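You operate a simulated robot arm through the tools that you are given. There is no shell and no other tool.

You run a simulated robot arm. Do the job below in one go: nothing can be reset, and whatever is moved stays where it is left.

TASK
Close up: lids on the blue and green tins, dauber in its cup, display off, slide in.

Only the result counts: the job must be done as asked and must still hold three seconds after the hand-in. Knocking over, shifting, dropping, spilling or breaking anything else fails it. A push-on lid holds only when it is set on centred and level and pressed home; a screw cap is set on level and turned clockwise until tight.

THE ROBOT
A 7-joint arm with a two-finger parallel gripper, fixed in place. Base frame: the origin is at the foot of the arm, x ahead of it, y to its left, z up; the work surface is at about z = 10. Units: mm, rad, N and s.
With the tool pointing down near the work surface it reaches from about 240 to 620 mm from the base axis. Its first joint turns from -1.152 to 1.152 rad. Payload 2.6 kg.
Tool frame: the origin (TCP) lies between the finger pads and is the grasp point; the fingertips stand 30 mm ahead of it; z points along the fingers, y is the line along which they close. Largest opening 94 mm; finger width 28, thickness 10; the body of the gripper, 50 by 96 mm, starts 55 mm behind the TCP.
Orientation is that of the tool frame in the base frame, as a unit quaternion [w, x, y, z]. With the fingers straight down and closing along the base's y, the tool's x points along the base's -x, its y along +y and its z along -z.

THE INTERFACE
- The arm moves only by the tool send_rows. Its argument "commands" is a list of rows, each an object (a shift or turn left out is 0, a gripper value left out holds the last) with "jaw": the opening, from 0 (shut) to 1 (fully open); "offset": the shift along the tool's x, y, z in units of 200 mm (1.0 is 200 mm), a list of three; "delta_rot": the turn, a rotation vector about the tool's x, y, z in units of 60 degrees (1.0 is 60 degrees), a list of three. In form: [{"jaw": jaw, "offset": [dx, dy, dz], "delta_rot": [rx, ry, rz]}, ...]. A call has 1 to 20 rows; each row is the pose to reach, as a shift and turn from the pose commanded when the call began, along the tool's axes at that moment. A call with a number of a shift or a turn outside -1 to 1 is refused whole. A row lasts 0.2 s, in which the tool goes at most 50 mm and 0.15 rad; a call with a longer step from one row to the next is refused whole, and so is a gripper value outside its range. A pose out of reach is approached as far as the arm can. The call stops where the force on the tool passes 70 N (or 10 N more than at its start, if that is more) or the arm is blocked; 0.2 s more then pass. Each finger travels about 72 mm/s and halts on what it meets, pressing with about 21 N; the grip force reading is that of the motor and also rises with nothing between the fingers. The clock runs only during rows and for 0.2 s after the last one: add rows that repeat a pose to give the fingers time. It gives the time, the measured TCP pose, the force on the tool (base axes), the opening and the grip force at its end, in the units of the frame above (readings bear some noise), with the torque about the TCP (base axes, N m) and any sound that the robot's microphone picked up.
- Cameras (640 x 400 px; columns grow to the right, rows downward): "scene" is fixed at [46.2, 424.5, 591.9]; the picture's right is [-0.82, -0.57, 0.00], its down [-0.24, 0.35, -0.90] and it looks along [0.51, -0.74, -0.43] (base axes); focal length 349 px, centre (320, 200). "wrist" rides on the gripper at [76, 14, -102] in the tool frame; the picture's right is [-0.18, 0.98, 0.00], its down [-0.75, -0.14, -0.64] and it looks along [-0.63, -0.12, 0.77] (tool axes); focal length 243 px, centre (320, 200). There is no depth. A picture from a camera that has moved, and an enlarged one, comes with that camera's place and axes in the base frame and with its lens. The place of the scene camera against the robot may be out by one fixed shift of up to 25 mm in any direction.
- camera(camera): a new picture of that camera. It takes no simulated time.
- zoom(camera, box): a new picture of the part [left, top, right, bottom] of that camera's present view, enlarged. It takes no simulated time.
- job_done(): hands the job in; it is judged then, once.

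Places have to be worked out from the pictures, the camera data and where the tool is seen. Open the gripper and draw the arm clear of the work before you hand the job in, unless the task says otherwise.

The tools are called after ">>>" as a command line: name --argument value ..., lists and objects as JSON in quotes. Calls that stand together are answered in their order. send_rows: Moves the arm, as the interface text tells. Its arguments: {"type":"object","properties":{"commands":{"type":"array","items":{"type":"object","properties":{"jaw":{"type":"number"},"offset":{"type":"array","items":{"type":"number"}},"delta_rot":{"type":"array","items":{"type":"number"}}}}}},"required":["commands"]} The other tools are called the same way: camera (camera) takes a picture; zoom (camera, box) takes an enlarged picture of a part of a camera's view; job_done () hands the job in.

At the start:

```text
clock: 0.0
tcp_pos: [388.4, -123.1, 308.0]
ee_rot: [0.0, 0.0, 1.0, -0.001]
contact_force: [0.0, 0.4, -0.5]
wrist_torque: [-0.03, -0.01, 0.02]
gripper_width: 93.9
gripper_force: 0.1
```

scene: 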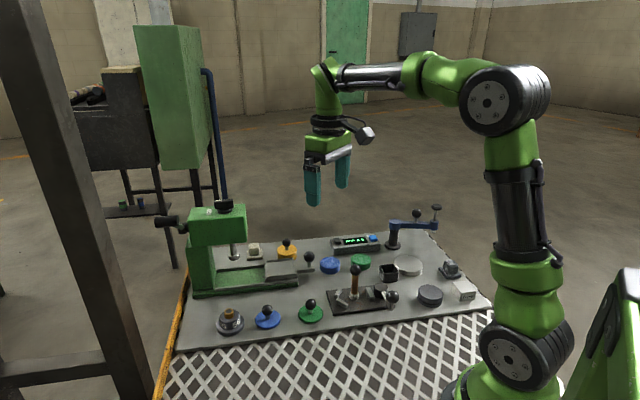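
wrist: 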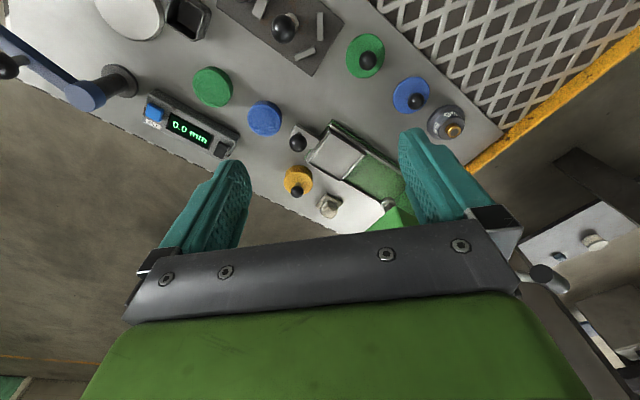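

I start by looking closely at the bench through both cameras to work out what is where.

>>> zoom --camera "scene" --box '[170, 190, 330, 350]'

>>> zoom --camera "scene" --box '[310, 190, 500, 330]'

>>> zoom --camera "wrist" --box '[80, 0, 340, 160]'

>>> zoom --camera "wrist" --box '[260, 0, 520, 230]'

```text
2.50 times, centred on (250, 270) of scene
camera zoom: at [46.2, 424.5, 591.9], right [-0.82, -0.57, 0.0], down [-0.24, 0.35, -0.9], along [0.51, -0.74, -0.43], focal length 872 px, centre (495, 25)
```

zoom: 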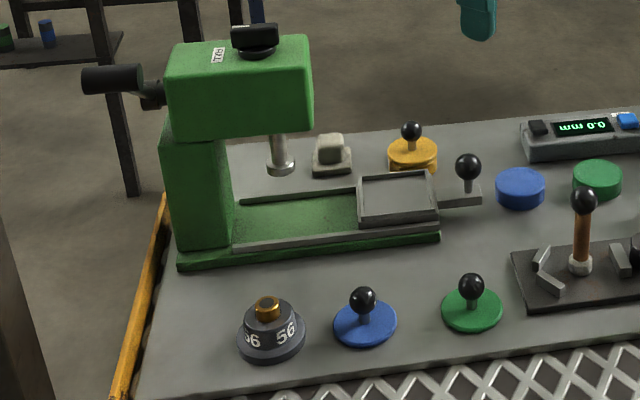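

```text
2.86 times, centred on (405, 260) of scene
camera zoom: at [46.2, 424.5, 591.9], right [-0.82, -0.57, 0.0], down [-0.24, 0.35, -0.9], along [0.51, -0.74, -0.43], focal length 997 px, centre (77, 29)
```

zoom: 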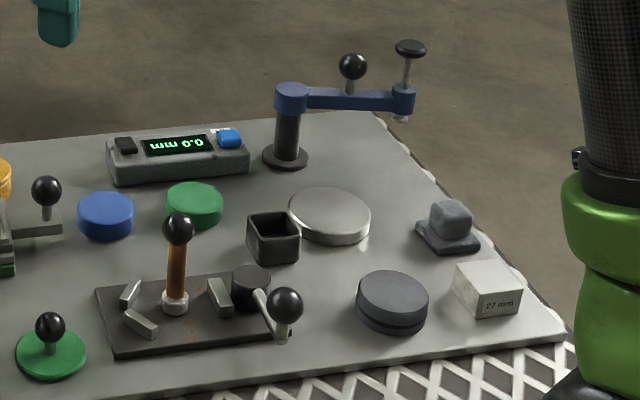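

```text
2.46 times, centred on (210, 80) of wrist
camera zoom: at [312.5, -106.5, 411.1], right [0.18, 0.98, 0.0], down [0.75, -0.14, 0.64], along [0.63, -0.12, -0.77], focal length 597 px, centre (591, 495)
```

zoom: 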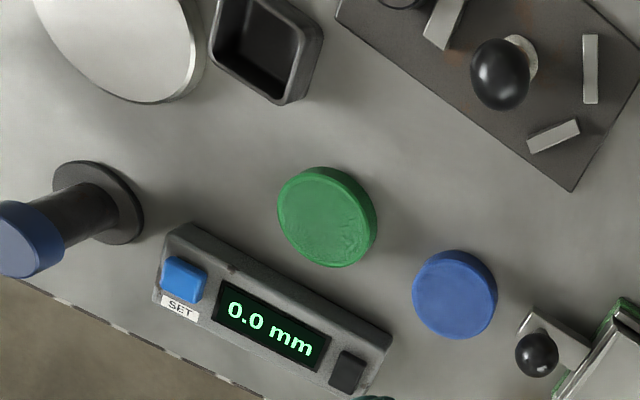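

```text
1.74 times, centred on (390, 115) of wrist
camera zoom: at [312.5, -106.5, 411.1], right [0.18, 0.98, 0.0], down [0.75, -0.14, 0.64], along [0.63, -0.12, -0.77], focal length 422 px, centre (198, 348)
```

zoom: 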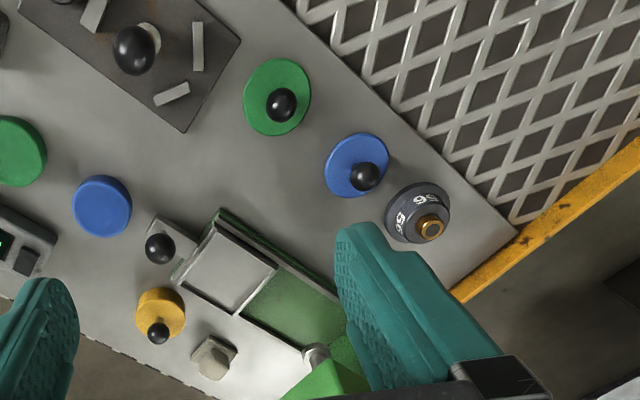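

The lids, tins, press slide, display and a square cup are visible, but I need finer detail on which piece is the dauber and what the display's buttons are.

>>> zoom --camera "scene" --box '[320, 250, 410, 320]'

>>> zoom --camera "scene" --box '[405, 240, 490, 315]'

>>> zoom --camera "scene" --box '[320, 200, 450, 260]'

>>> zoom --camera "scene" --box '[220, 225, 320, 300]'

>>> zoom --camera "scene" --box '[205, 285, 335, 345]'

>>> zoom --camera "wrist" --box '[140, 90, 250, 170]'

```text
5.71 times, centred on (365, 285) of scene
camera zoom: at [46.2, 424.5, 591.9], right [-0.82, -0.57, 0.0], down [-0.24, 0.35, -0.9], along [0.51, -0.74, -0.43], focal length 1993 px, centre (63, -286)
```

zoom: 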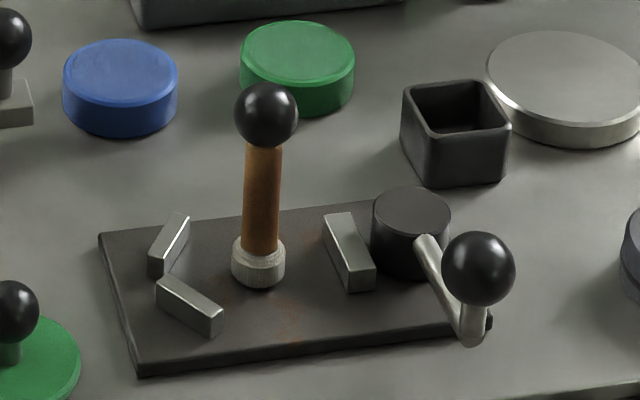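

```text
5.33 times, centred on (448, 278) of scene
camera zoom: at [46.2, 424.5, 591.9], right [-0.82, -0.57, 0.0], down [-0.24, 0.35, -0.9], along [0.51, -0.74, -0.43], focal length 1860 px, centre (-360, -213)
```

zoom: 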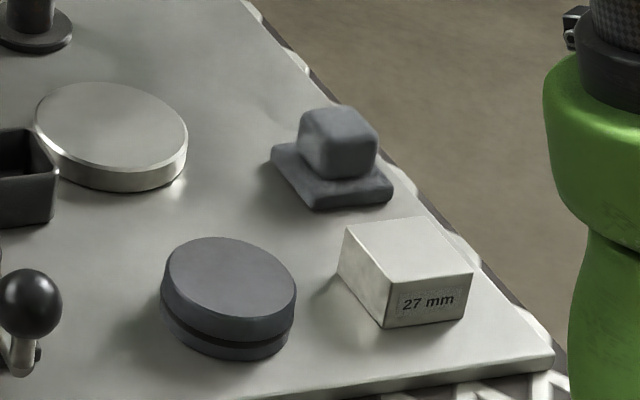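

```text
4.92 times, centred on (385, 230) of scene
camera zoom: at [46.2, 424.5, 591.9], right [-0.82, -0.57, 0.0], down [-0.24, 0.35, -0.9], along [0.51, -0.74, -0.43], focal length 1717 px, centre (0, 52)
```

zoom: 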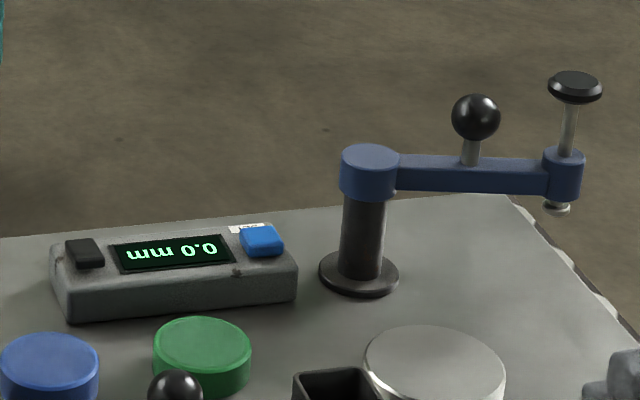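

```text
5.33 times, centred on (270, 262) of scene
camera zoom: at [46.2, 424.5, 591.9], right [-0.82, -0.57, 0.0], down [-0.24, 0.35, -0.9], along [0.51, -0.74, -0.43], focal length 1860 px, centre (587, -133)
```

zoom: 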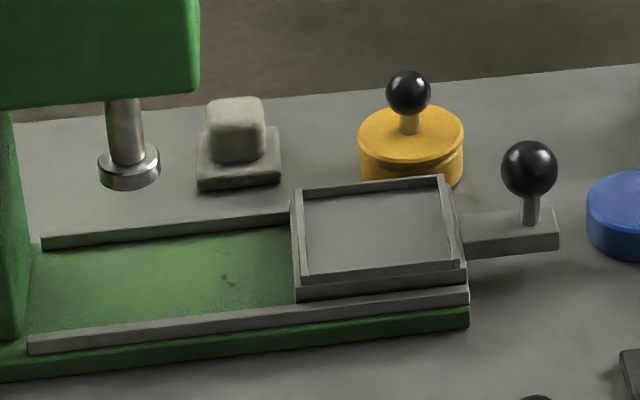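

```text
4.92 times, centred on (270, 315) of scene
camera zoom: at [46.2, 424.5, 591.9], right [-0.82, -0.57, 0.0], down [-0.24, 0.35, -0.9], along [0.51, -0.74, -0.43], focal length 1717 px, centre (566, -366)
```

zoom: 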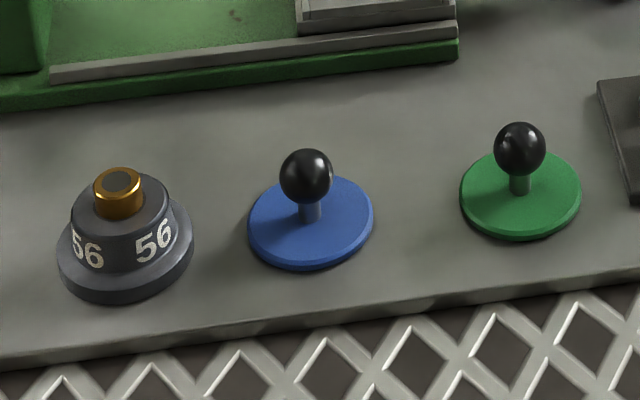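

```text
5.00 times, centred on (195, 130) of wrist
camera zoom: at [312.5, -106.5, 411.1], right [0.18, 0.98, 0.0], down [0.75, -0.14, 0.64], along [0.63, -0.12, -0.77], focal length 1213 px, centre (945, 550)
```

zoom: 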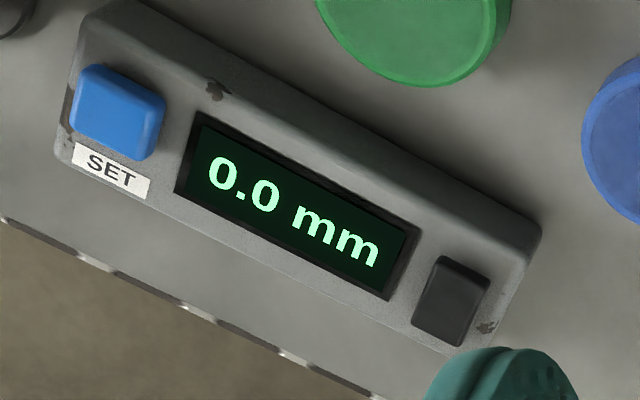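

The wooden-handled tool with the pale foot standing on the dark plate looks like the dauber, and the square dark box looks like its cup. I estimate the dauber at about (333,-152) and the cup at about (305,-274), so I lower the tool over the dauber to look closely before touching anything.

>>> send_rows --commands '[{"jaw": 1, "offset": [0.07, -0.036, 0.11]}, {"jaw": 1, "offset": [0.14, -0.072, 0.22]}, {"jaw": 1, "offset": [0.21, -0.108, 0.33]}, {"jaw": 1, "offset": [0.277, -0.145, 0.44]}, {"jaw": 1, "offset": [0.277, -0.145, 0.44]}]'

>>> camera --camera "wrist"

>>> camera --camera "scene"

```text
clock: 1.2
tcp_pos: [333.1, -153.3, 222.0]
ee_rot: [0.0, -0.001, 1.0, -0.001]
contact_force: [-1.3, -0.1, 0.1]
wrist_torque: [0.05, 0.01, 0.01]
gripper_width: 94.2
gripper_force: 0.1
```

```text
taken
camera wrist: at [258.2, -137.1, 324.7], right [0.18, 0.98, 0.0], down [0.75, -0.14, 0.64], along [0.63, -0.12, -0.77], focal length 243 px, centre (320, 200)
```

wrist: 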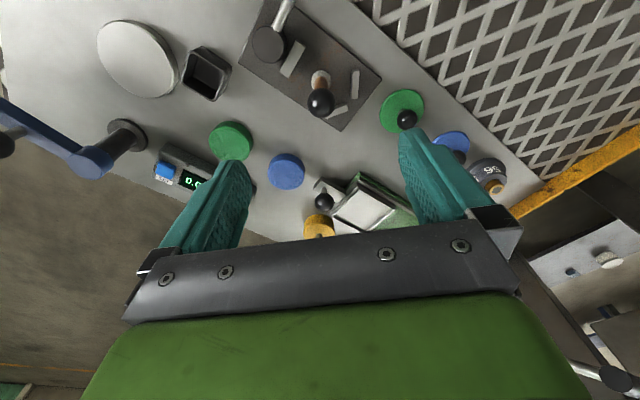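

```text
taken
```

scene: 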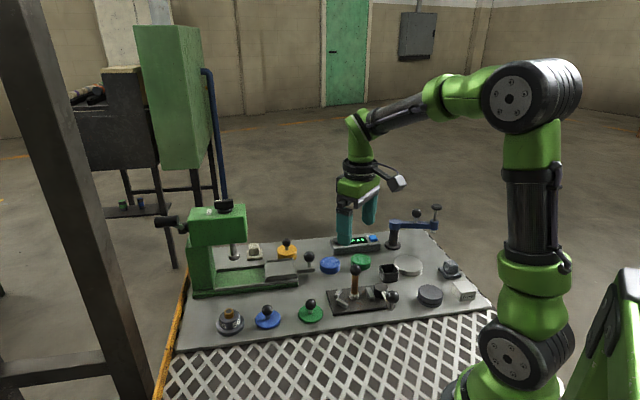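

>>> zoom --camera "wrist" --box '[230, 0, 400, 140]'

>>> zoom --camera "wrist" --box '[80, 10, 260, 110]'

>>> zoom --camera "wrist" --box '[180, 90, 330, 200]'

```text
2.86 times, centred on (315, 70) of wrist
camera zoom: at [258.2, -137.1, 324.7], right [0.18, 0.98, 0.0], down [0.75, -0.14, 0.64], along [0.63, -0.12, -0.77], focal length 693 px, centre (334, 571)
```

zoom: 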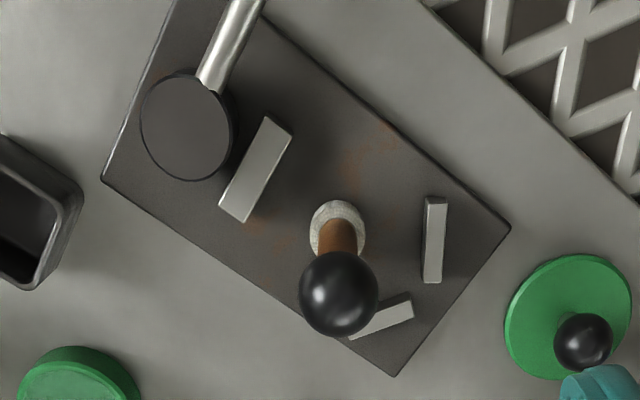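

```text
3.56 times, centred on (170, 60) of wrist
camera zoom: at [258.2, -137.1, 324.7], right [0.18, 0.98, 0.0], down [0.75, -0.14, 0.64], along [0.63, -0.12, -0.77], focal length 863 px, centre (853, 698)
```

zoom: 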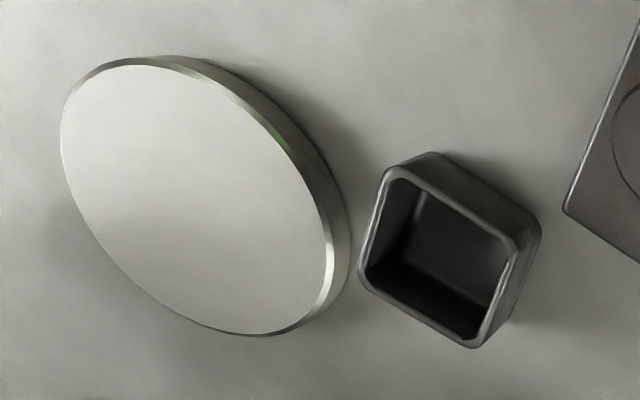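

```text
3.64 times, centred on (255, 145) of wrist
camera zoom: at [258.2, -137.1, 324.7], right [0.18, 0.98, 0.0], down [0.75, -0.14, 0.64], along [0.63, -0.12, -0.77], focal length 882 px, centre (556, 400)
```

zoom: 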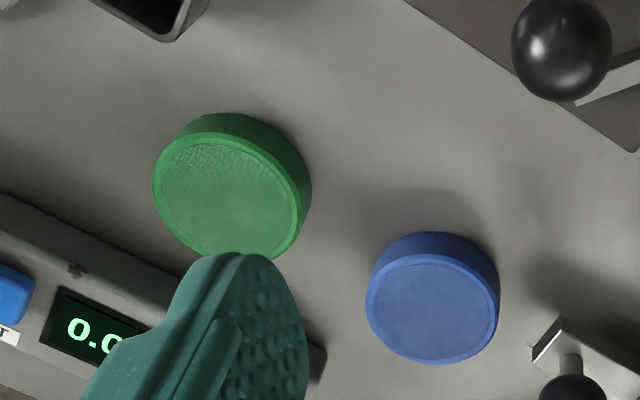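

Two views triangulate the dauber's ball to about (331,-150,98), and the cup opening sits at about (300,-272). I lower over the ball with the jaws half open and check before closing.

>>> send_rows --commands '[{"jaw": 0.7, "offset": [0.004, 0.008, 0.2]}, {"jaw": 0.6, "offset": [0.0085, 0.0165, 0.4]}, {"jaw": 0.6, "offset": [0.0085, 0.0165, 0.55]}, {"jaw": 0.6, "offset": [0.0085, 0.0165, 0.61]}, {"jaw": 0.6, "offset": [0.0085, 0.0165, 0.61]}]'

>>> camera --camera "wrist"

>>> zoom --camera "scene" --box '[300, 210, 430, 320]'

```text
clock: 2.4
tcp_pos: [332.7, -148.9, 100.0]
ee_rot: [0.001, -0.001, 1.0, -0.001]
contact_force: [-0.2, -0.2, -0.1]
wrist_torque: [-0.02, 0.01, -0.01]
gripper_width: 56.4
gripper_force: 0.1
```

```text
taken
camera wrist: at [256.5, -132.5, 202.3], right [0.18, 0.98, 0.0], down [0.75, -0.14, 0.64], along [0.63, -0.12, -0.77], focal length 243 px, centre (320, 200)
```

wrist: 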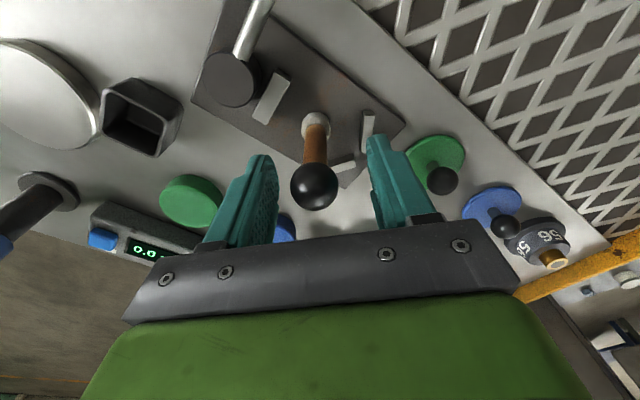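

```text
3.64 times, centred on (365, 265) of scene
camera zoom: at [46.3, 424.5, 591.9], right [-0.82, -0.57, 0.0], down [-0.24, 0.35, -0.9], along [0.51, -0.74, -0.43], focal length 1268 px, centre (156, -36)
```

zoom: 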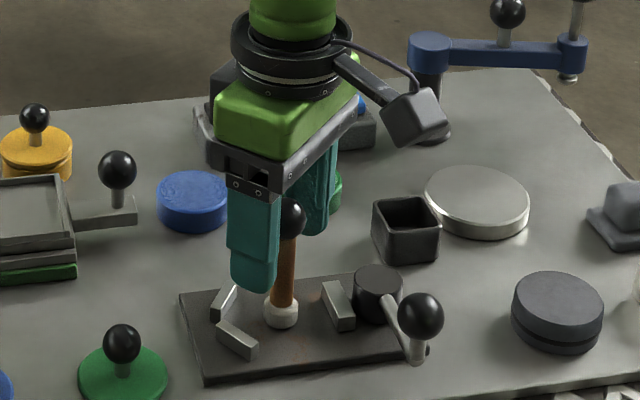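

The ball sits between the fingers, within about a millimetre of centre. I shift 1 mm, close on it and hold to let the grip settle.

>>> send_rows --commands '[{"jaw": 0.6, "offset": [0, -0.004, 0.01]}, {"jaw": 0.3, "offset": [0, -0.004, 0.01]}, {"jaw": 0.1, "offset": [0, -0.004, 0.01]}, {"jaw": 0.1, "offset": [0, -0.004, 0.01]}, {"jaw": 0.1, "offset": [0, -0.004, 0.01]}]'

>>> camera --camera "wrist"

```text
clock: 3.6
tcp_pos: [332.7, -148.8, 96.9]
ee_rot: [0.0, 0.001, 1.0, 0.0]
contact_force: [0.2, 0.2, 0.7]
wrist_torque: [-0.03, -0.03, 0.02]
gripper_width: 24.2
gripper_force: 20.1
```

```text
taken
camera wrist: at [256.2, -133.2, 200.0], right [0.18, 0.98, 0.0], down [0.75, -0.14, 0.64], along [0.63, -0.12, -0.77], focal length 243 px, centre (320, 200)
```

wrist: 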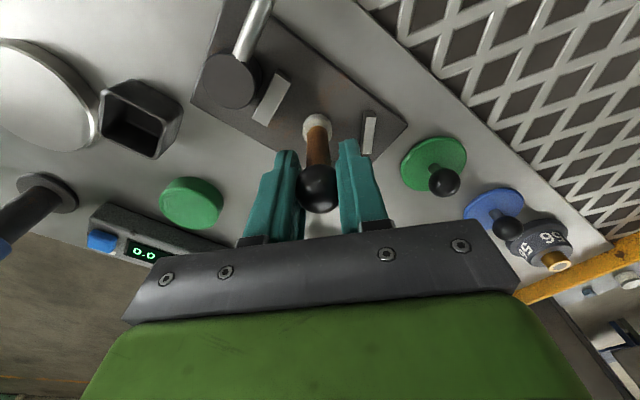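

The ball is gripped at 24.2 mm with about 20 N. I lift a few millimetres first and check the force, to make sure the dauber stands free and isn't fixed to the plate.

>>> send_rows --commands '[{"jaw": 0.1, "offset": [0, 0, -0.02]}, {"jaw": 0.1, "offset": [0, 0, -0.05]}, {"jaw": 0.1, "offset": [0, 0, -0.05]}]'

>>> zoom --camera "scene" --box '[300, 210, 430, 320]'

```text
clock: 4.4
tcp_pos: [331.6, -148.2, 106.9]
ee_rot: [0.0, 0.0, 1.0, 0.001]
contact_force: [0.0, -1.2, 0.3]
wrist_torque: [0.03, -0.01, 0.01]
gripper_width: 24.4
gripper_force: 21.4
```

```text
3.64 times, centred on (365, 265) of scene
camera zoom: at [46.2, 424.5, 591.9], right [-0.82, -0.57, 0.0], down [-0.24, 0.35, -0.9], along [0.51, -0.74, -0.43], focal length 1268 px, centre (156, -36)
```

zoom: 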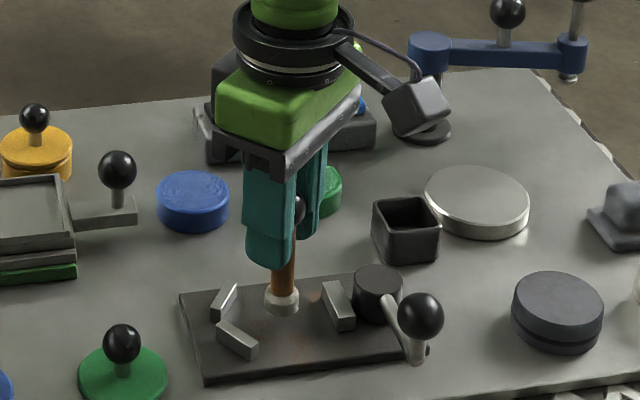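

The force stays near zero and the foot has risen off the plate, so the dauber is free. I lift it high and carry it over the cup, then look down to refine.

>>> send_rows --commands '[{"jaw": 0.1, "offset": [0, 0, -0.15]}, {"jaw": 0.1, "offset": [0, 0, -0.3]}, {"jaw": 0.1, "offset": [0, 0, -0.42]}, {"jaw": 0.1, "offset": [0.04, -0.155, -0.42]}, {"jaw": 0.1, "offset": [0.08, -0.31, -0.42]}, {"jaw": 0.1, "offset": [0.12, -0.465, -0.42]}, {"jaw": 0.1, "offset": [0.158, -0.619, -0.42]}, {"jaw": 0.1, "offset": [0.158, -0.619, -0.42]}, {"jaw": 0.1, "offset": [0.158, -0.619, -0.42]}]'

>>> camera --camera "wrist"

>>> zoom --camera "scene" --box '[300, 180, 460, 320]'

```text
clock: 6.4
tcp_pos: [299.5, -272.6, 189.0]
ee_rot: [0.0, 0.0, 1.0, 0.0]
contact_force: [0.2, -0.1, -0.3]
wrist_torque: [0.01, -0.01, 0.0]
gripper_width: 24.3
gripper_force: 20.6
```

```text
taken
camera wrist: at [224.1, -257.3, 293.5], right [0.18, 0.98, 0.0], down [0.75, -0.14, 0.64], along [0.63, -0.12, -0.77], focal length 243 px, centre (320, 200)
```

wrist: 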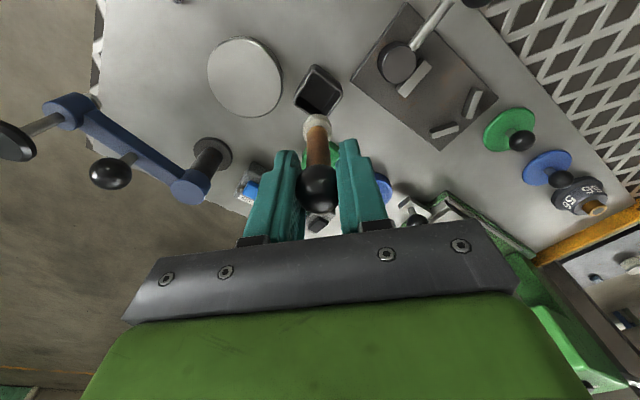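

```text
2.86 times, centred on (380, 250) of scene
camera zoom: at [46.3, 424.5, 591.9], right [-0.82, -0.57, 0.0], down [-0.24, 0.35, -0.9], along [0.51, -0.74, -0.43], focal length 997 px, centre (149, 57)
```

zoom: 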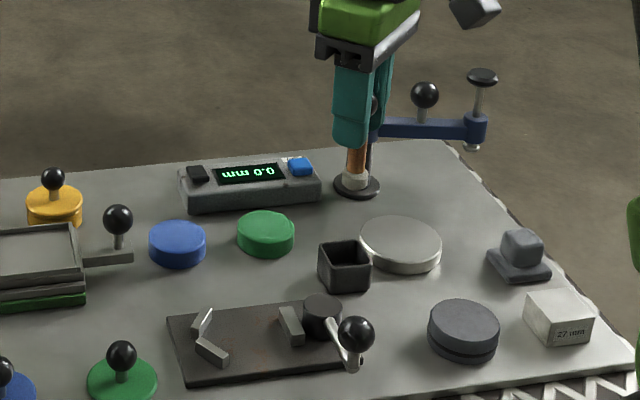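

>>> zoom --camera "wrist" --box '[260, 40, 380, 220]'

>>> zoom --camera "wrist" --box '[270, 50, 370, 120]'

```text
2.22 times, centred on (320, 130) of wrist
camera zoom: at [224.1, -257.3, 293.5], right [0.18, 0.98, 0.0], down [0.75, -0.14, 0.64], along [0.63, -0.12, -0.77], focal length 539 px, centre (320, 356)
```

zoom: 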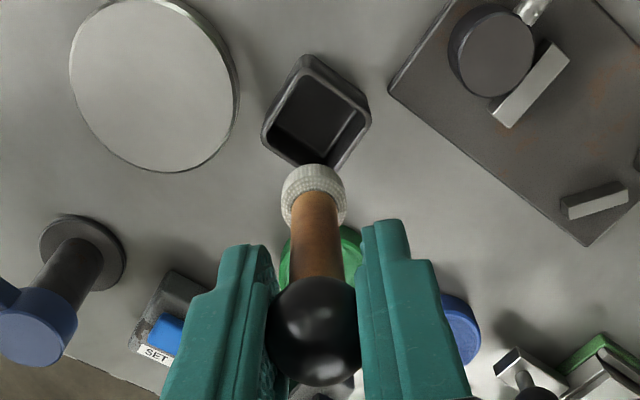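

```text
5.71 times, centred on (320, 85) of wrist
camera zoom: at [224.1, -257.3, 293.5], right [0.18, 0.98, 0.0], down [0.75, -0.14, 0.64], along [0.63, -0.12, -0.77], focal length 1386 px, centre (320, 857)
```

zoom: 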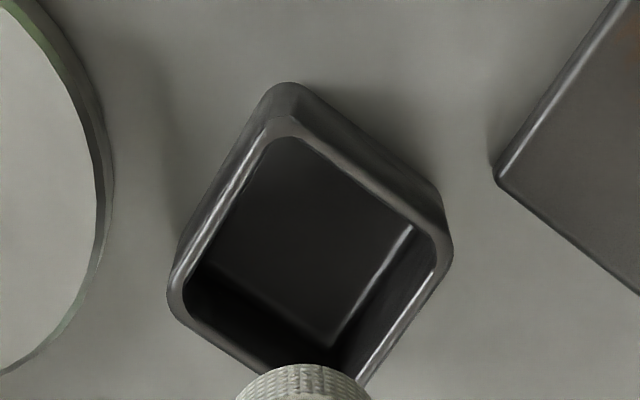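

The cup opening centre works out to about (302,-273.5) with the rim near z≈36, and the dauber hangs straight below the tool. I correct 2 mm in x and descend until the foot is just above the rim.

>>> send_rows --commands '[{"jaw": 0.1, "offset": [-0.011, -0.003, 0.12]}, {"jaw": 0.1, "offset": [-0.011, -0.003, 0.24]}, {"jaw": 0.1, "offset": [-0.011, -0.003, 0.3]}, {"jaw": 0.1, "offset": [-0.011, -0.003, 0.3]}]'

>>> zoom --camera "wrist" --box '[260, 40, 380, 220]'

>>> zoom --camera "scene" --box '[340, 200, 440, 290]'

```text
clock: 7.4
tcp_pos: [301.0, -273.0, 130.7]
ee_rot: [0.0, 0.0, 1.0, 0.0]
contact_force: [-0.5, 0.3, 0.6]
wrist_torque: [-0.01, -0.02, 0.01]
gripper_width: 24.4
gripper_force: 21.0
```

```text
2.22 times, centred on (320, 130) of wrist
camera zoom: at [225.6, -257.7, 232.9], right [0.18, 0.98, 0.0], down [0.75, -0.14, 0.64], along [0.63, -0.12, -0.77], focal length 539 px, centre (320, 356)
```

zoom: 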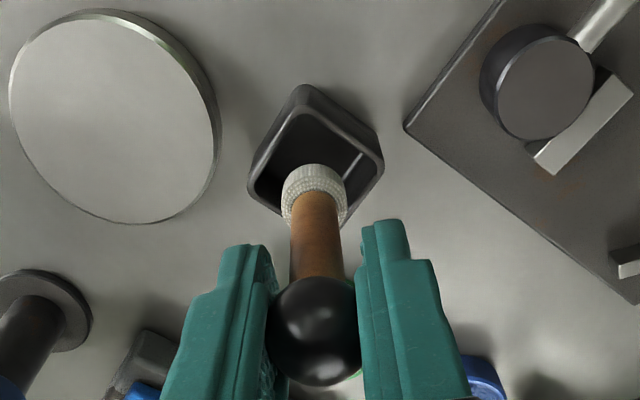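

```text
4.44 times, centred on (390, 245) of scene
camera zoom: at [46.3, 424.5, 591.9], right [-0.82, -0.57, 0.0], down [-0.24, 0.35, -0.9], along [0.51, -0.74, -0.43], focal length 1550 px, centre (9, 0)
```

zoom: 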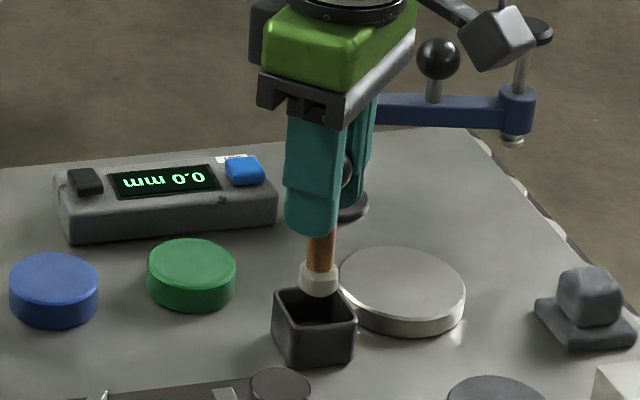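

The foot is over the opening within about 2 mm. I shift a touch (+1.5,+0.8) and lower into the cup, stopping just above its floor.

>>> send_rows --commands '[{"jaw": 0.1, "offset": [-0.007, 0.004, 0.0]}, {"jaw": 0.1, "offset": [-0.007, 0.004, 0.06]}, {"jaw": 0.1, "offset": [-0.007, 0.004, 0.12]}, {"jaw": 0.1, "offset": [-0.007, 0.004, 0.14]}, {"jaw": 0.1, "offset": [-0.007, 0.004, 0.14]}]'

>>> zoom --camera "wrist" --box '[260, 40, 380, 220]'

>>> zoom --camera "scene" --box '[340, 200, 440, 290]'

```text
clock: 8.6
tcp_pos: [302.9, -271.8, 103.2]
ee_rot: [0.001, 0.0, 1.0, -0.001]
contact_force: [0.7, 0.3, 0.3]
wrist_torque: [0.01, 0.0, 0.01]
gripper_width: 24.3
gripper_force: 21.0
```

```text
2.22 times, centred on (320, 130) of wrist
camera zoom: at [227.0, -256.4, 205.7], right [0.18, 0.98, 0.0], down [0.75, -0.14, 0.64], along [0.63, -0.12, -0.77], focal length 539 px, centre (320, 356)
```

zoom: 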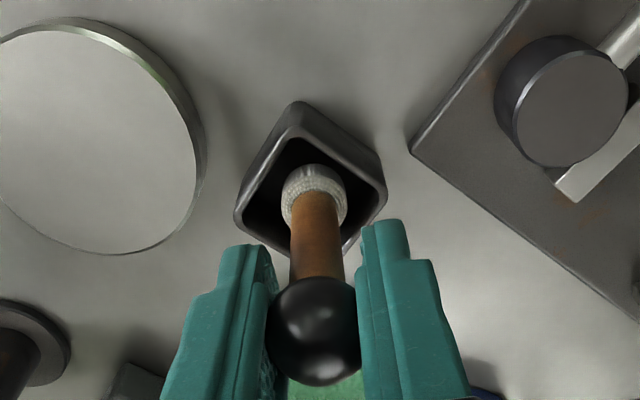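

```text
4.44 times, centred on (390, 245) of scene
camera zoom: at [46.3, 424.5, 591.9], right [-0.82, -0.57, 0.0], down [-0.24, 0.35, -0.9], along [0.51, -0.74, -0.43], focal length 1550 px, centre (9, 0)
```

zoom: 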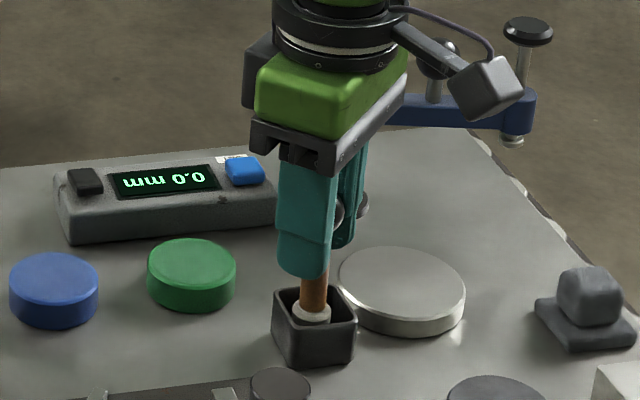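

The foot is inside the cup, with no contact force. I lower in small steps to set it on the cup floor.

>>> send_rows --commands '[{"jaw": 0.1, "offset": [0, 0, 0.015]}, {"jaw": 0.1, "offset": [0, 0, 0.03]}, {"jaw": 0.1, "offset": [0, 0, 0.03]}]'

```text
clock: 9.4
tcp_pos: [302.9, -271.7, 95.0]
ee_rot: [0.001, 0.0, 1.0, 0.0]
contact_force: [-0.5, 0.4, 0.1]
wrist_torque: [0.04, 0.04, -0.04]
gripper_width: 24.3
gripper_force: 20.8
```

No contact yet at TCP z≈96, so I keep lowering a millimetre at a time.

>>> send_rows --commands '[{"jaw": 0.1, "offset": [0, 0, 0.005]}, {"jaw": 0.1, "offset": [0, 0, 0.01]}, {"jaw": 0.1, "offset": [0, 0, 0.01]}]'

>>> zoom --camera "scene" --box '[340, 200, 440, 290]'

```text
clock: 10.2
tcp_pos: [302.7, -273.1, 94.9]
ee_rot: [0.001, 0.0, 1.0, 0.0]
contact_force: [0.3, -0.1, -0.3]
wrist_torque: [0.0, -0.02, 0.01]
gripper_width: 24.5
gripper_force: 20.8
```

```text
4.44 times, centred on (390, 245) of scene
camera zoom: at [46.2, 424.5, 591.9], right [-0.82, -0.57, 0.0], down [-0.24, 0.35, -0.9], along [0.51, -0.74, -0.43], focal length 1550 px, centre (9, 0)
```

zoom: 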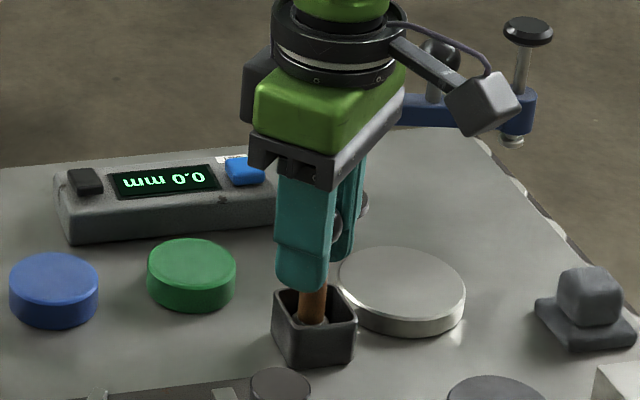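

>>> send_rows --commands '[{"jaw": 0.1, "offset": [0, 0, 0.005]}, {"jaw": 0.1, "offset": [0, 0, 0.01]}, {"jaw": 0.1, "offset": [0, 0, 0.01]}]'

```text
clock: 11.0
tcp_pos: [302.3, -272.2, 92.4]
ee_rot: [0.001, 0.0, 1.0, -0.001]
contact_force: [-3.1, -0.5, 10.1]
wrist_torque: [0.12, 0.24, 0.0]
gripper_width: 24.2
gripper_force: 21.5
```

The force shows 10 N upward, so the foot is on the cup floor. I ease off half a millimetre, open the jaws slowly and check that the dauber stands.

>>> send_rows --commands '[{"jaw": 0.1, "offset": [0, 0, -0.004]}, {"jaw": 0.3, "offset": [0, 0, -0.004]}, {"jaw": 0.45, "offset": [0, 0, -0.004]}, {"jaw": 0.6, "offset": [0, 0, -0.004]}, {"jaw": 0.6, "offset": [0, 0, -0.004]}]'

>>> camera --camera "wrist"

>>> zoom --camera "scene" --box '[340, 200, 440, 290]'

```text
clock: 12.2
tcp_pos: [303.4, -272.8, 92.8]
ee_rot: [0.0, 0.0, 1.0, 0.0]
contact_force: [0.5, -0.2, -0.1]
wrist_torque: [-0.01, -0.01, -0.01]
gripper_width: 56.4
gripper_force: 0.1
```

```text
taken
camera wrist: at [227.6, -256.9, 196.1], right [0.18, 0.98, 0.0], down [0.75, -0.14, 0.64], along [0.63, -0.12, -0.77], focal length 243 px, centre (320, 200)
```

wrist: 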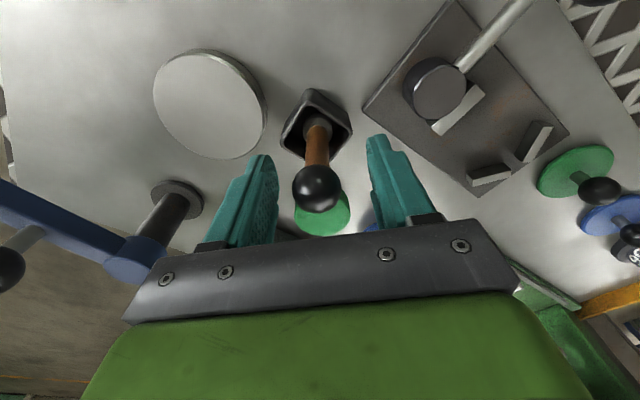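

```text
4.44 times, centred on (390, 245) of scene
camera zoom: at [46.2, 424.5, 591.9], right [-0.82, -0.57, 0.0], down [-0.24, 0.35, -0.9], along [0.51, -0.74, -0.43], focal length 1550 px, centre (9, 0)
```

zoom: 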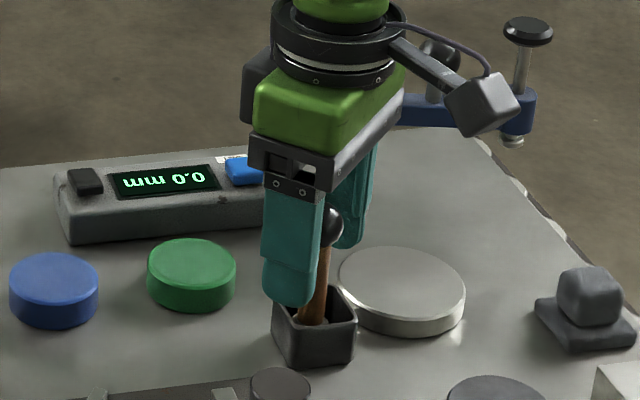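

The dauber stands upright in the cup. I rise straight up and then move to look at the two tins from above.

>>> send_rows --commands '[{"jaw": 0.6, "offset": [0, 0, -0.1]}, {"jaw": 0.6, "offset": [0, 0, -0.3]}, {"jaw": 0.6, "offset": [0, 0, -0.5]}, {"jaw": 0.6, "offset": [0, 0, -0.65]}, {"jaw": 0.6, "offset": [-0.15, 0.04, -0.65]}, {"jaw": 0.6, "offset": [-0.3, 0.08, -0.65]}, {"jaw": 0.6, "offset": [-0.4, 0.12, -0.65]}, {"jaw": 0.6, "offset": [-0.4, 0.12, -0.65]}]'

>>> camera --camera "wrist"

>>> zoom --camera "scene" --box '[310, 210, 440, 310]'

```text
clock: 14.0
tcp_pos: [384.1, -247.2, 224.2]
ee_rot: [0.0, 0.0, 1.0, 0.0]
contact_force: [0.7, 0.3, 0.3]
wrist_torque: [0.02, 0.02, -0.02]
gripper_width: 56.3
gripper_force: 0.1
```

```text
taken
camera wrist: at [308.8, -232.2, 326.8], right [0.18, 0.98, 0.0], down [0.75, -0.14, 0.64], along [0.63, -0.12, -0.77], focal length 243 px, centre (320, 200)
```

wrist: 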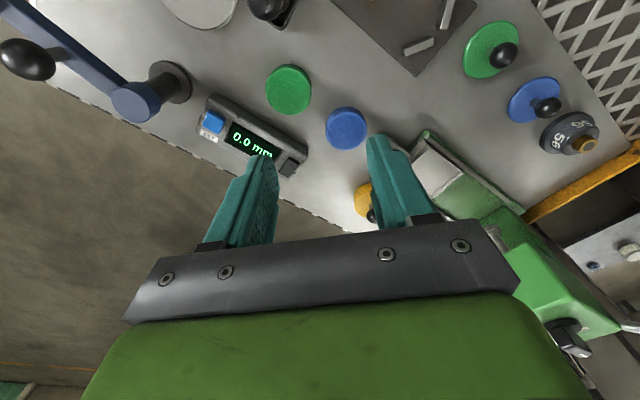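

```text
4.00 times, centred on (375, 260) of scene
camera zoom: at [46.3, 424.5, 591.9], right [-0.82, -0.57, 0.0], down [-0.24, 0.35, -0.9], along [0.51, -0.74, -0.43], focal length 1395 px, centre (100, -40)
```

zoom: 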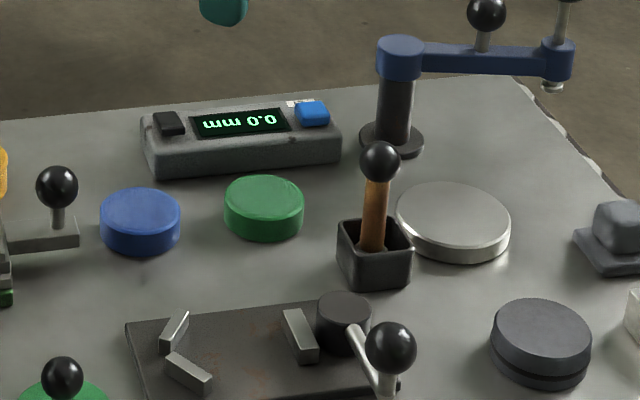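

The dauber is standing in its cup. Now I look closely at the tins and lids.

>>> zoom --camera "wrist" --box '[255, 55, 375, 155]'

>>> zoom --camera "wrist" --box '[450, 10, 610, 160]'

>>> zoom --camera "scene" --box '[240, 290, 340, 340]'

>>> zoom --camera "scene" --box '[270, 230, 380, 285]'

```text
4.00 times, centred on (315, 105) of wrist
camera zoom: at [308.8, -232.2, 326.8], right [0.18, 0.98, 0.0], down [0.75, -0.14, 0.64], along [0.63, -0.12, -0.77], focal length 970 px, centre (340, 580)
```

zoom: 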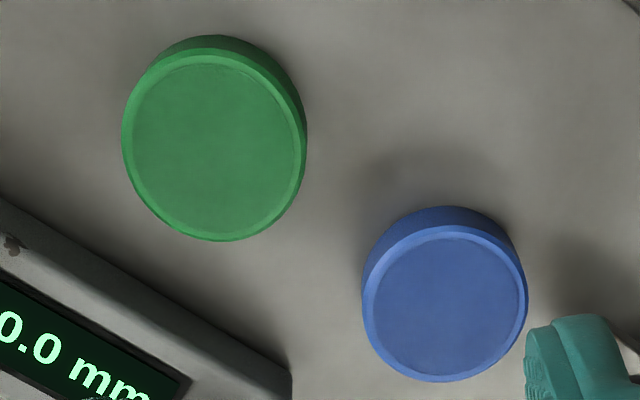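

```text
2.67 times, centred on (530, 85) of wrist
camera zoom: at [308.8, -232.2, 326.8], right [0.18, 0.98, 0.0], down [0.75, -0.14, 0.64], along [0.63, -0.12, -0.77], focal length 647 px, centre (-240, 507)
```

zoom: 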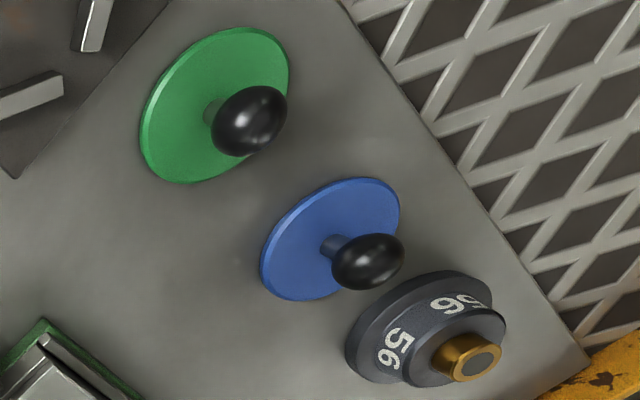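

```text
6.40 times, centred on (290, 315) of scene
camera zoom: at [46.3, 424.5, 591.9], right [-0.82, -0.57, 0.0], down [-0.24, 0.35, -0.9], along [0.51, -0.74, -0.43], focal length 2232 px, centre (512, -536)
```

zoom: 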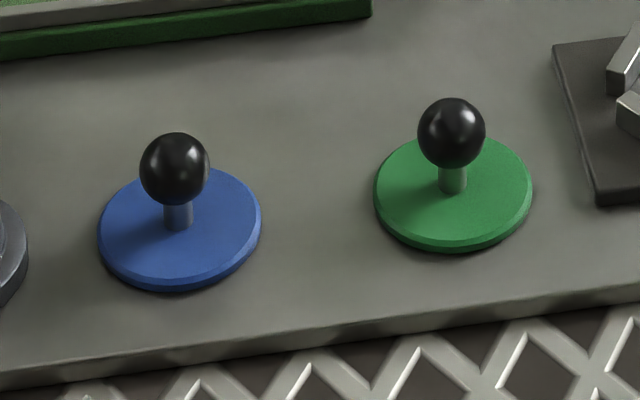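

```text
5.82 times, centred on (325, 258) of scene
camera zoom: at [46.3, 424.5, 591.9], right [-0.82, -0.57, 0.0], down [-0.24, 0.35, -0.9], along [0.51, -0.74, -0.43], focal length 2029 px, centre (291, -134)
```

zoom: 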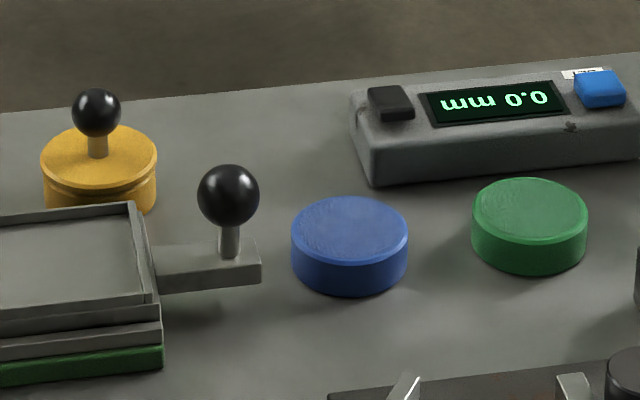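

Tins: green centre ≈(386,-285), blue ≈(448,-224), tops near z≈26; lid knobs have 24 mm balls about 23 mm above the disc. I'll push the slide in first, since that clears space beside the blue tin, so I move over its handle to look.

>>> send_rows --commands '[{"jaw": 0.6, "offset": [-0.14, 0.1, 0.0]}, {"jaw": 0.6, "offset": [-0.28, 0.2, 0.02]}, {"jaw": 0.6, "offset": [-0.43, 0.32, 0.05]}, {"jaw": 0.6, "offset": [-0.43, 0.32, 0.05]}]'

>>> camera --camera "wrist"

>>> zoom --camera "wrist" --box '[260, 60, 500, 210]'

>>> zoom --camera "scene" --box '[150, 190, 350, 315]'

```text
clock: 15.0
tcp_pos: [468.9, -182.7, 213.4]
ee_rot: [-0.001, 0.0, 1.0, -0.001]
contact_force: [-0.8, -0.3, 0.4]
wrist_torque: [0.01, -0.03, 0.01]
gripper_width: 56.4
gripper_force: 0.1
```

```text
taken
camera wrist: at [393.2, -167.5, 316.9], right [0.18, 0.98, 0.0], down [0.75, -0.14, 0.64], along [0.63, -0.12, -0.77], focal length 243 px, centre (320, 200)
```

wrist: 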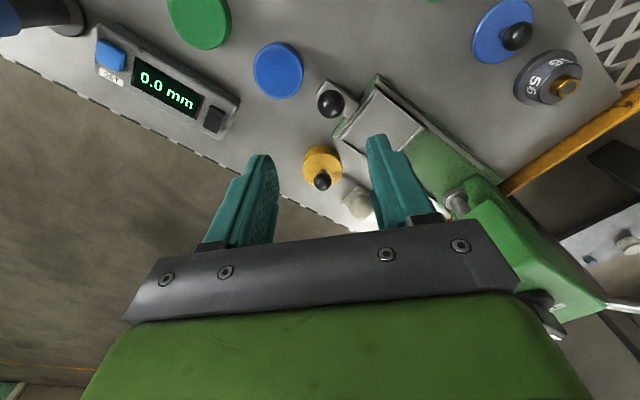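

```text
2.67 times, centred on (380, 135) of wrist
camera zoom: at [393.2, -167.5, 316.9], right [0.18, 0.98, 0.0], down [0.75, -0.14, 0.64], along [0.63, -0.12, -0.77], focal length 647 px, centre (160, 373)
```

zoom: 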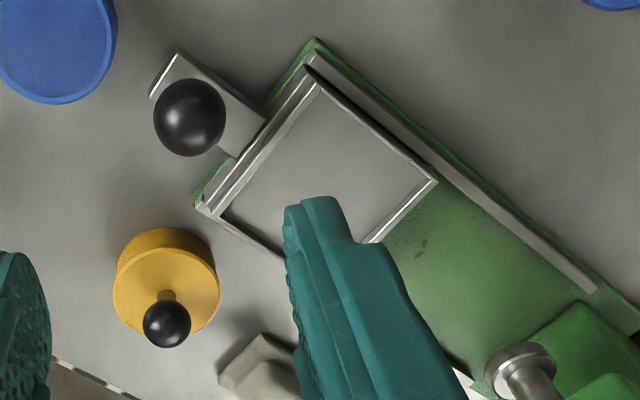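

```text
3.20 times, centred on (250, 252) of scene
camera zoom: at [46.2, 424.5, 591.9], right [-0.82, -0.57, 0.0], down [-0.24, 0.35, -0.9], along [0.51, -0.74, -0.43], focal length 1116 px, centre (544, 32)
```

zoom: 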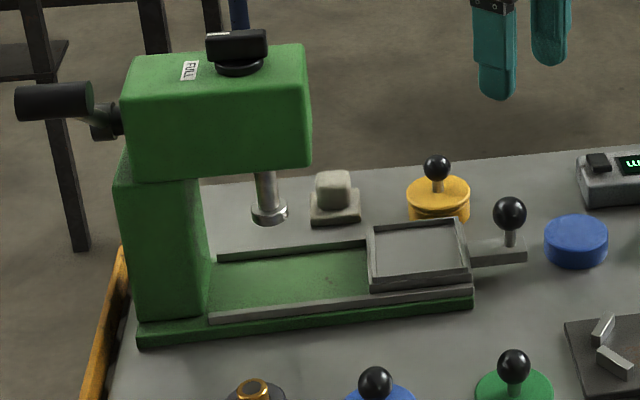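

The slide runs at 45° toward (+x,+y), and its handle ball (about 27 mm across) is at roughly (476,-173,68). I rotate the tool 45° so the fingers close across the slide and the wrist camera trails behind, and hover above the ball.

>>> send_rows --commands '[{"jaw": 0.6, "offset": [-0.006, 0.01, 0.05], "delta_rot": [0, 0, -0.125]}, {"jaw": 0.6, "offset": [-0.011, 0.02, 0.1], "delta_rot": [0, 0, -0.25]}, {"jaw": 0.6, "offset": [-0.017, 0.03, 0.15], "delta_rot": [0, 0, -0.375]}, {"jaw": 0.6, "offset": [-0.022, 0.04, 0.2], "delta_rot": [0, 0, -0.5]}, {"jaw": 0.6, "offset": [-0.028, 0.05, 0.26], "delta_rot": [0, 0, -0.625]}, {"jaw": 0.6, "offset": [-0.033, 0.0575, 0.315], "delta_rot": [0, 0, -0.75]}, {"jaw": 0.6, "offset": [-0.033, 0.0575, 0.315], "delta_rot": [0, 0, -0.75]}]'

>>> camera --camera "wrist"

>>> zoom --camera "scene" --box '[170, 180, 370, 305]'

```text
clock: 16.6
tcp_pos: [475.7, -171.1, 151.0]
ee_rot: [-0.001, -0.384, 0.923, 0.0]
contact_force: [0.0, -0.1, 0.1]
wrist_torque: [0.0, 0.0, -0.01]
gripper_width: 56.3
gripper_force: 0.1
```

```text
taken
camera wrist: at [412.5, -214.0, 252.3], right [-0.57, 0.82, 0.0], down [0.63, 0.43, 0.64], along [0.53, 0.36, -0.77], focal length 243 px, centre (320, 200)
```

wrist: 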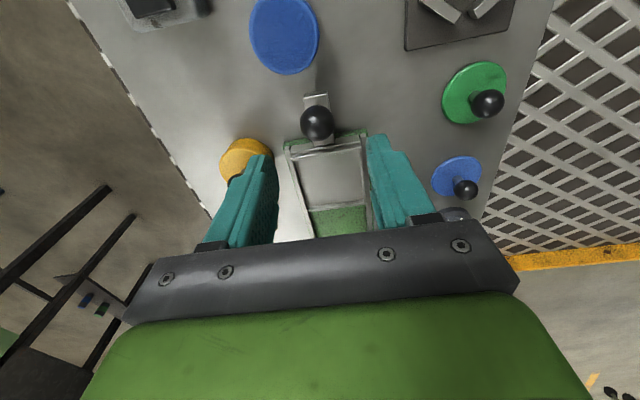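

```text
3.20 times, centred on (270, 242) of scene
camera zoom: at [46.2, 424.5, 591.9], right [-0.82, -0.57, 0.0], down [-0.24, 0.35, -0.9], along [0.51, -0.74, -0.43], focal length 1116 px, centre (480, 64)
```

zoom: 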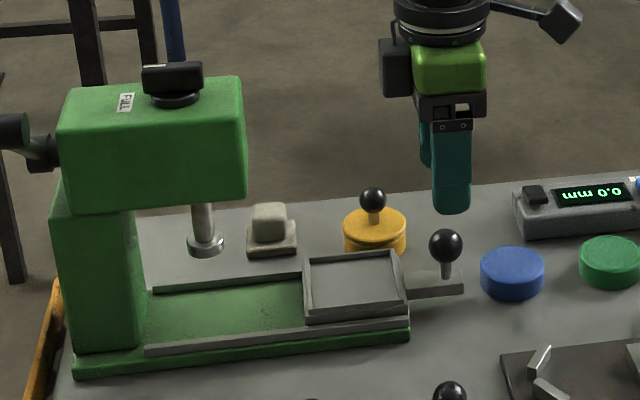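

The ball sits almost exactly under the tool axis. I lower to TCP z≈76, so the tips stay above the handle bar.

>>> send_rows --commands '[{"jaw": 0.6, "offset": [0, 0, 0.15]}, {"jaw": 0.6, "offset": [0, 0, 0.3]}, {"jaw": 0.6, "offset": [0, 0, 0.375]}, {"jaw": 0.6, "offset": [0, 0, 0.375]}]'

>>> camera --camera "wrist"

>>> zoom --camera "scene" --box '[250, 200, 370, 295]'

```text
clock: 17.6
tcp_pos: [476.5, -171.6, 74.8]
ee_rot: [-0.001, -0.383, 0.924, 0.0]
contact_force: [0.1, -0.1, -0.3]
wrist_torque: [0.03, -0.03, 0.02]
gripper_width: 56.3
gripper_force: 0.0
```

```text
taken
camera wrist: at [412.7, -214.4, 177.5], right [-0.57, 0.82, 0.0], down [0.63, 0.43, 0.64], along [0.53, 0.36, -0.77], focal length 243 px, centre (320, 200)
```

wrist: 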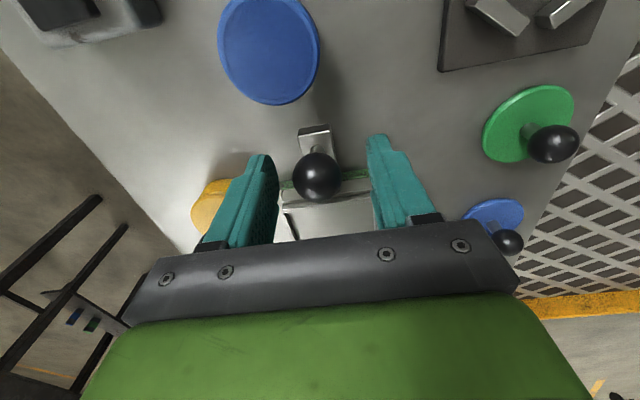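

```text
4.21 times, centred on (310, 248) of scene
camera zoom: at [46.2, 424.5, 591.9], right [-0.82, -0.57, 0.0], down [-0.24, 0.35, -0.9], along [0.51, -0.74, -0.43], focal length 1469 px, centre (362, 0)
```

zoom: 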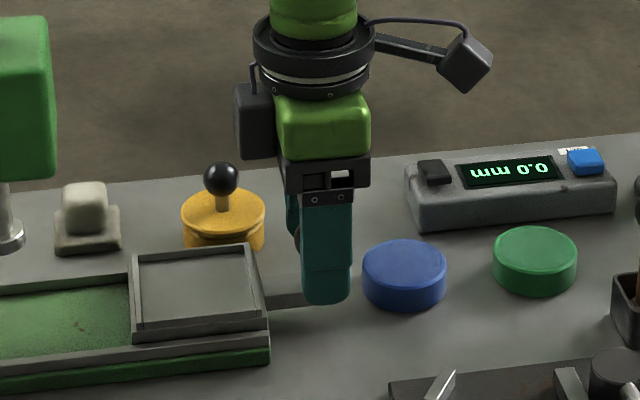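

The ball centre is about 10 mm below the TCP and centred. I lower 4 mm more and close on it.

>>> send_rows --commands '[{"jaw": 0.6, "offset": [0, 0, 0.02]}, {"jaw": 0.3, "offset": [0, 0, 0.02]}, {"jaw": 0.1, "offset": [0, 0, 0.02]}, {"jaw": 0.1, "offset": [0, 0, 0.02]}, {"jaw": 0.1, "offset": [0, 0, 0.02]}]'

```text
clock: 18.8
tcp_pos: [476.4, -173.9, 71.3]
ee_rot: [0.001, -0.384, 0.924, -0.003]
contact_force: [19.7, -10.9, -9.7]
wrist_torque: [0.05, -0.05, -0.02]
gripper_width: 27.8
gripper_force: 45.2
```

The ball is gripped (27.8 mm), but a side force of about 20 N says the tool is slightly off to one side of the constrained handle. I nudge 1 mm in the yielding direction to relax it.

>>> send_rows --commands '[{"jaw": 0.1, "offset": [0, -0.004, 0]}, {"jaw": 0.1, "offset": [0, -0.004, 0]}]'

```text
clock: 19.4
tcp_pos: [476.9, -173.1, 70.9]
ee_rot: [0.001, -0.383, 0.924, -0.001]
contact_force: [9.0, -9.8, -0.9]
wrist_torque: [0.27, -0.57, 0.16]
gripper_width: 27.8
gripper_force: 45.2
```

>>> send_rows --commands '[{"jaw": 0.1, "offset": [0, -0.005, 0]}, {"jaw": 0.1, "offset": [0, -0.005, 0]}]'

```text
clock: 20.0
tcp_pos: [477.6, -172.8, 71.6]
ee_rot: [-0.001, -0.382, 0.924, 0.001]
contact_force: [0.1, -2.7, 7.9]
wrist_torque: [-0.61, 0.54, -0.07]
gripper_width: 27.6
gripper_force: 45.0
```

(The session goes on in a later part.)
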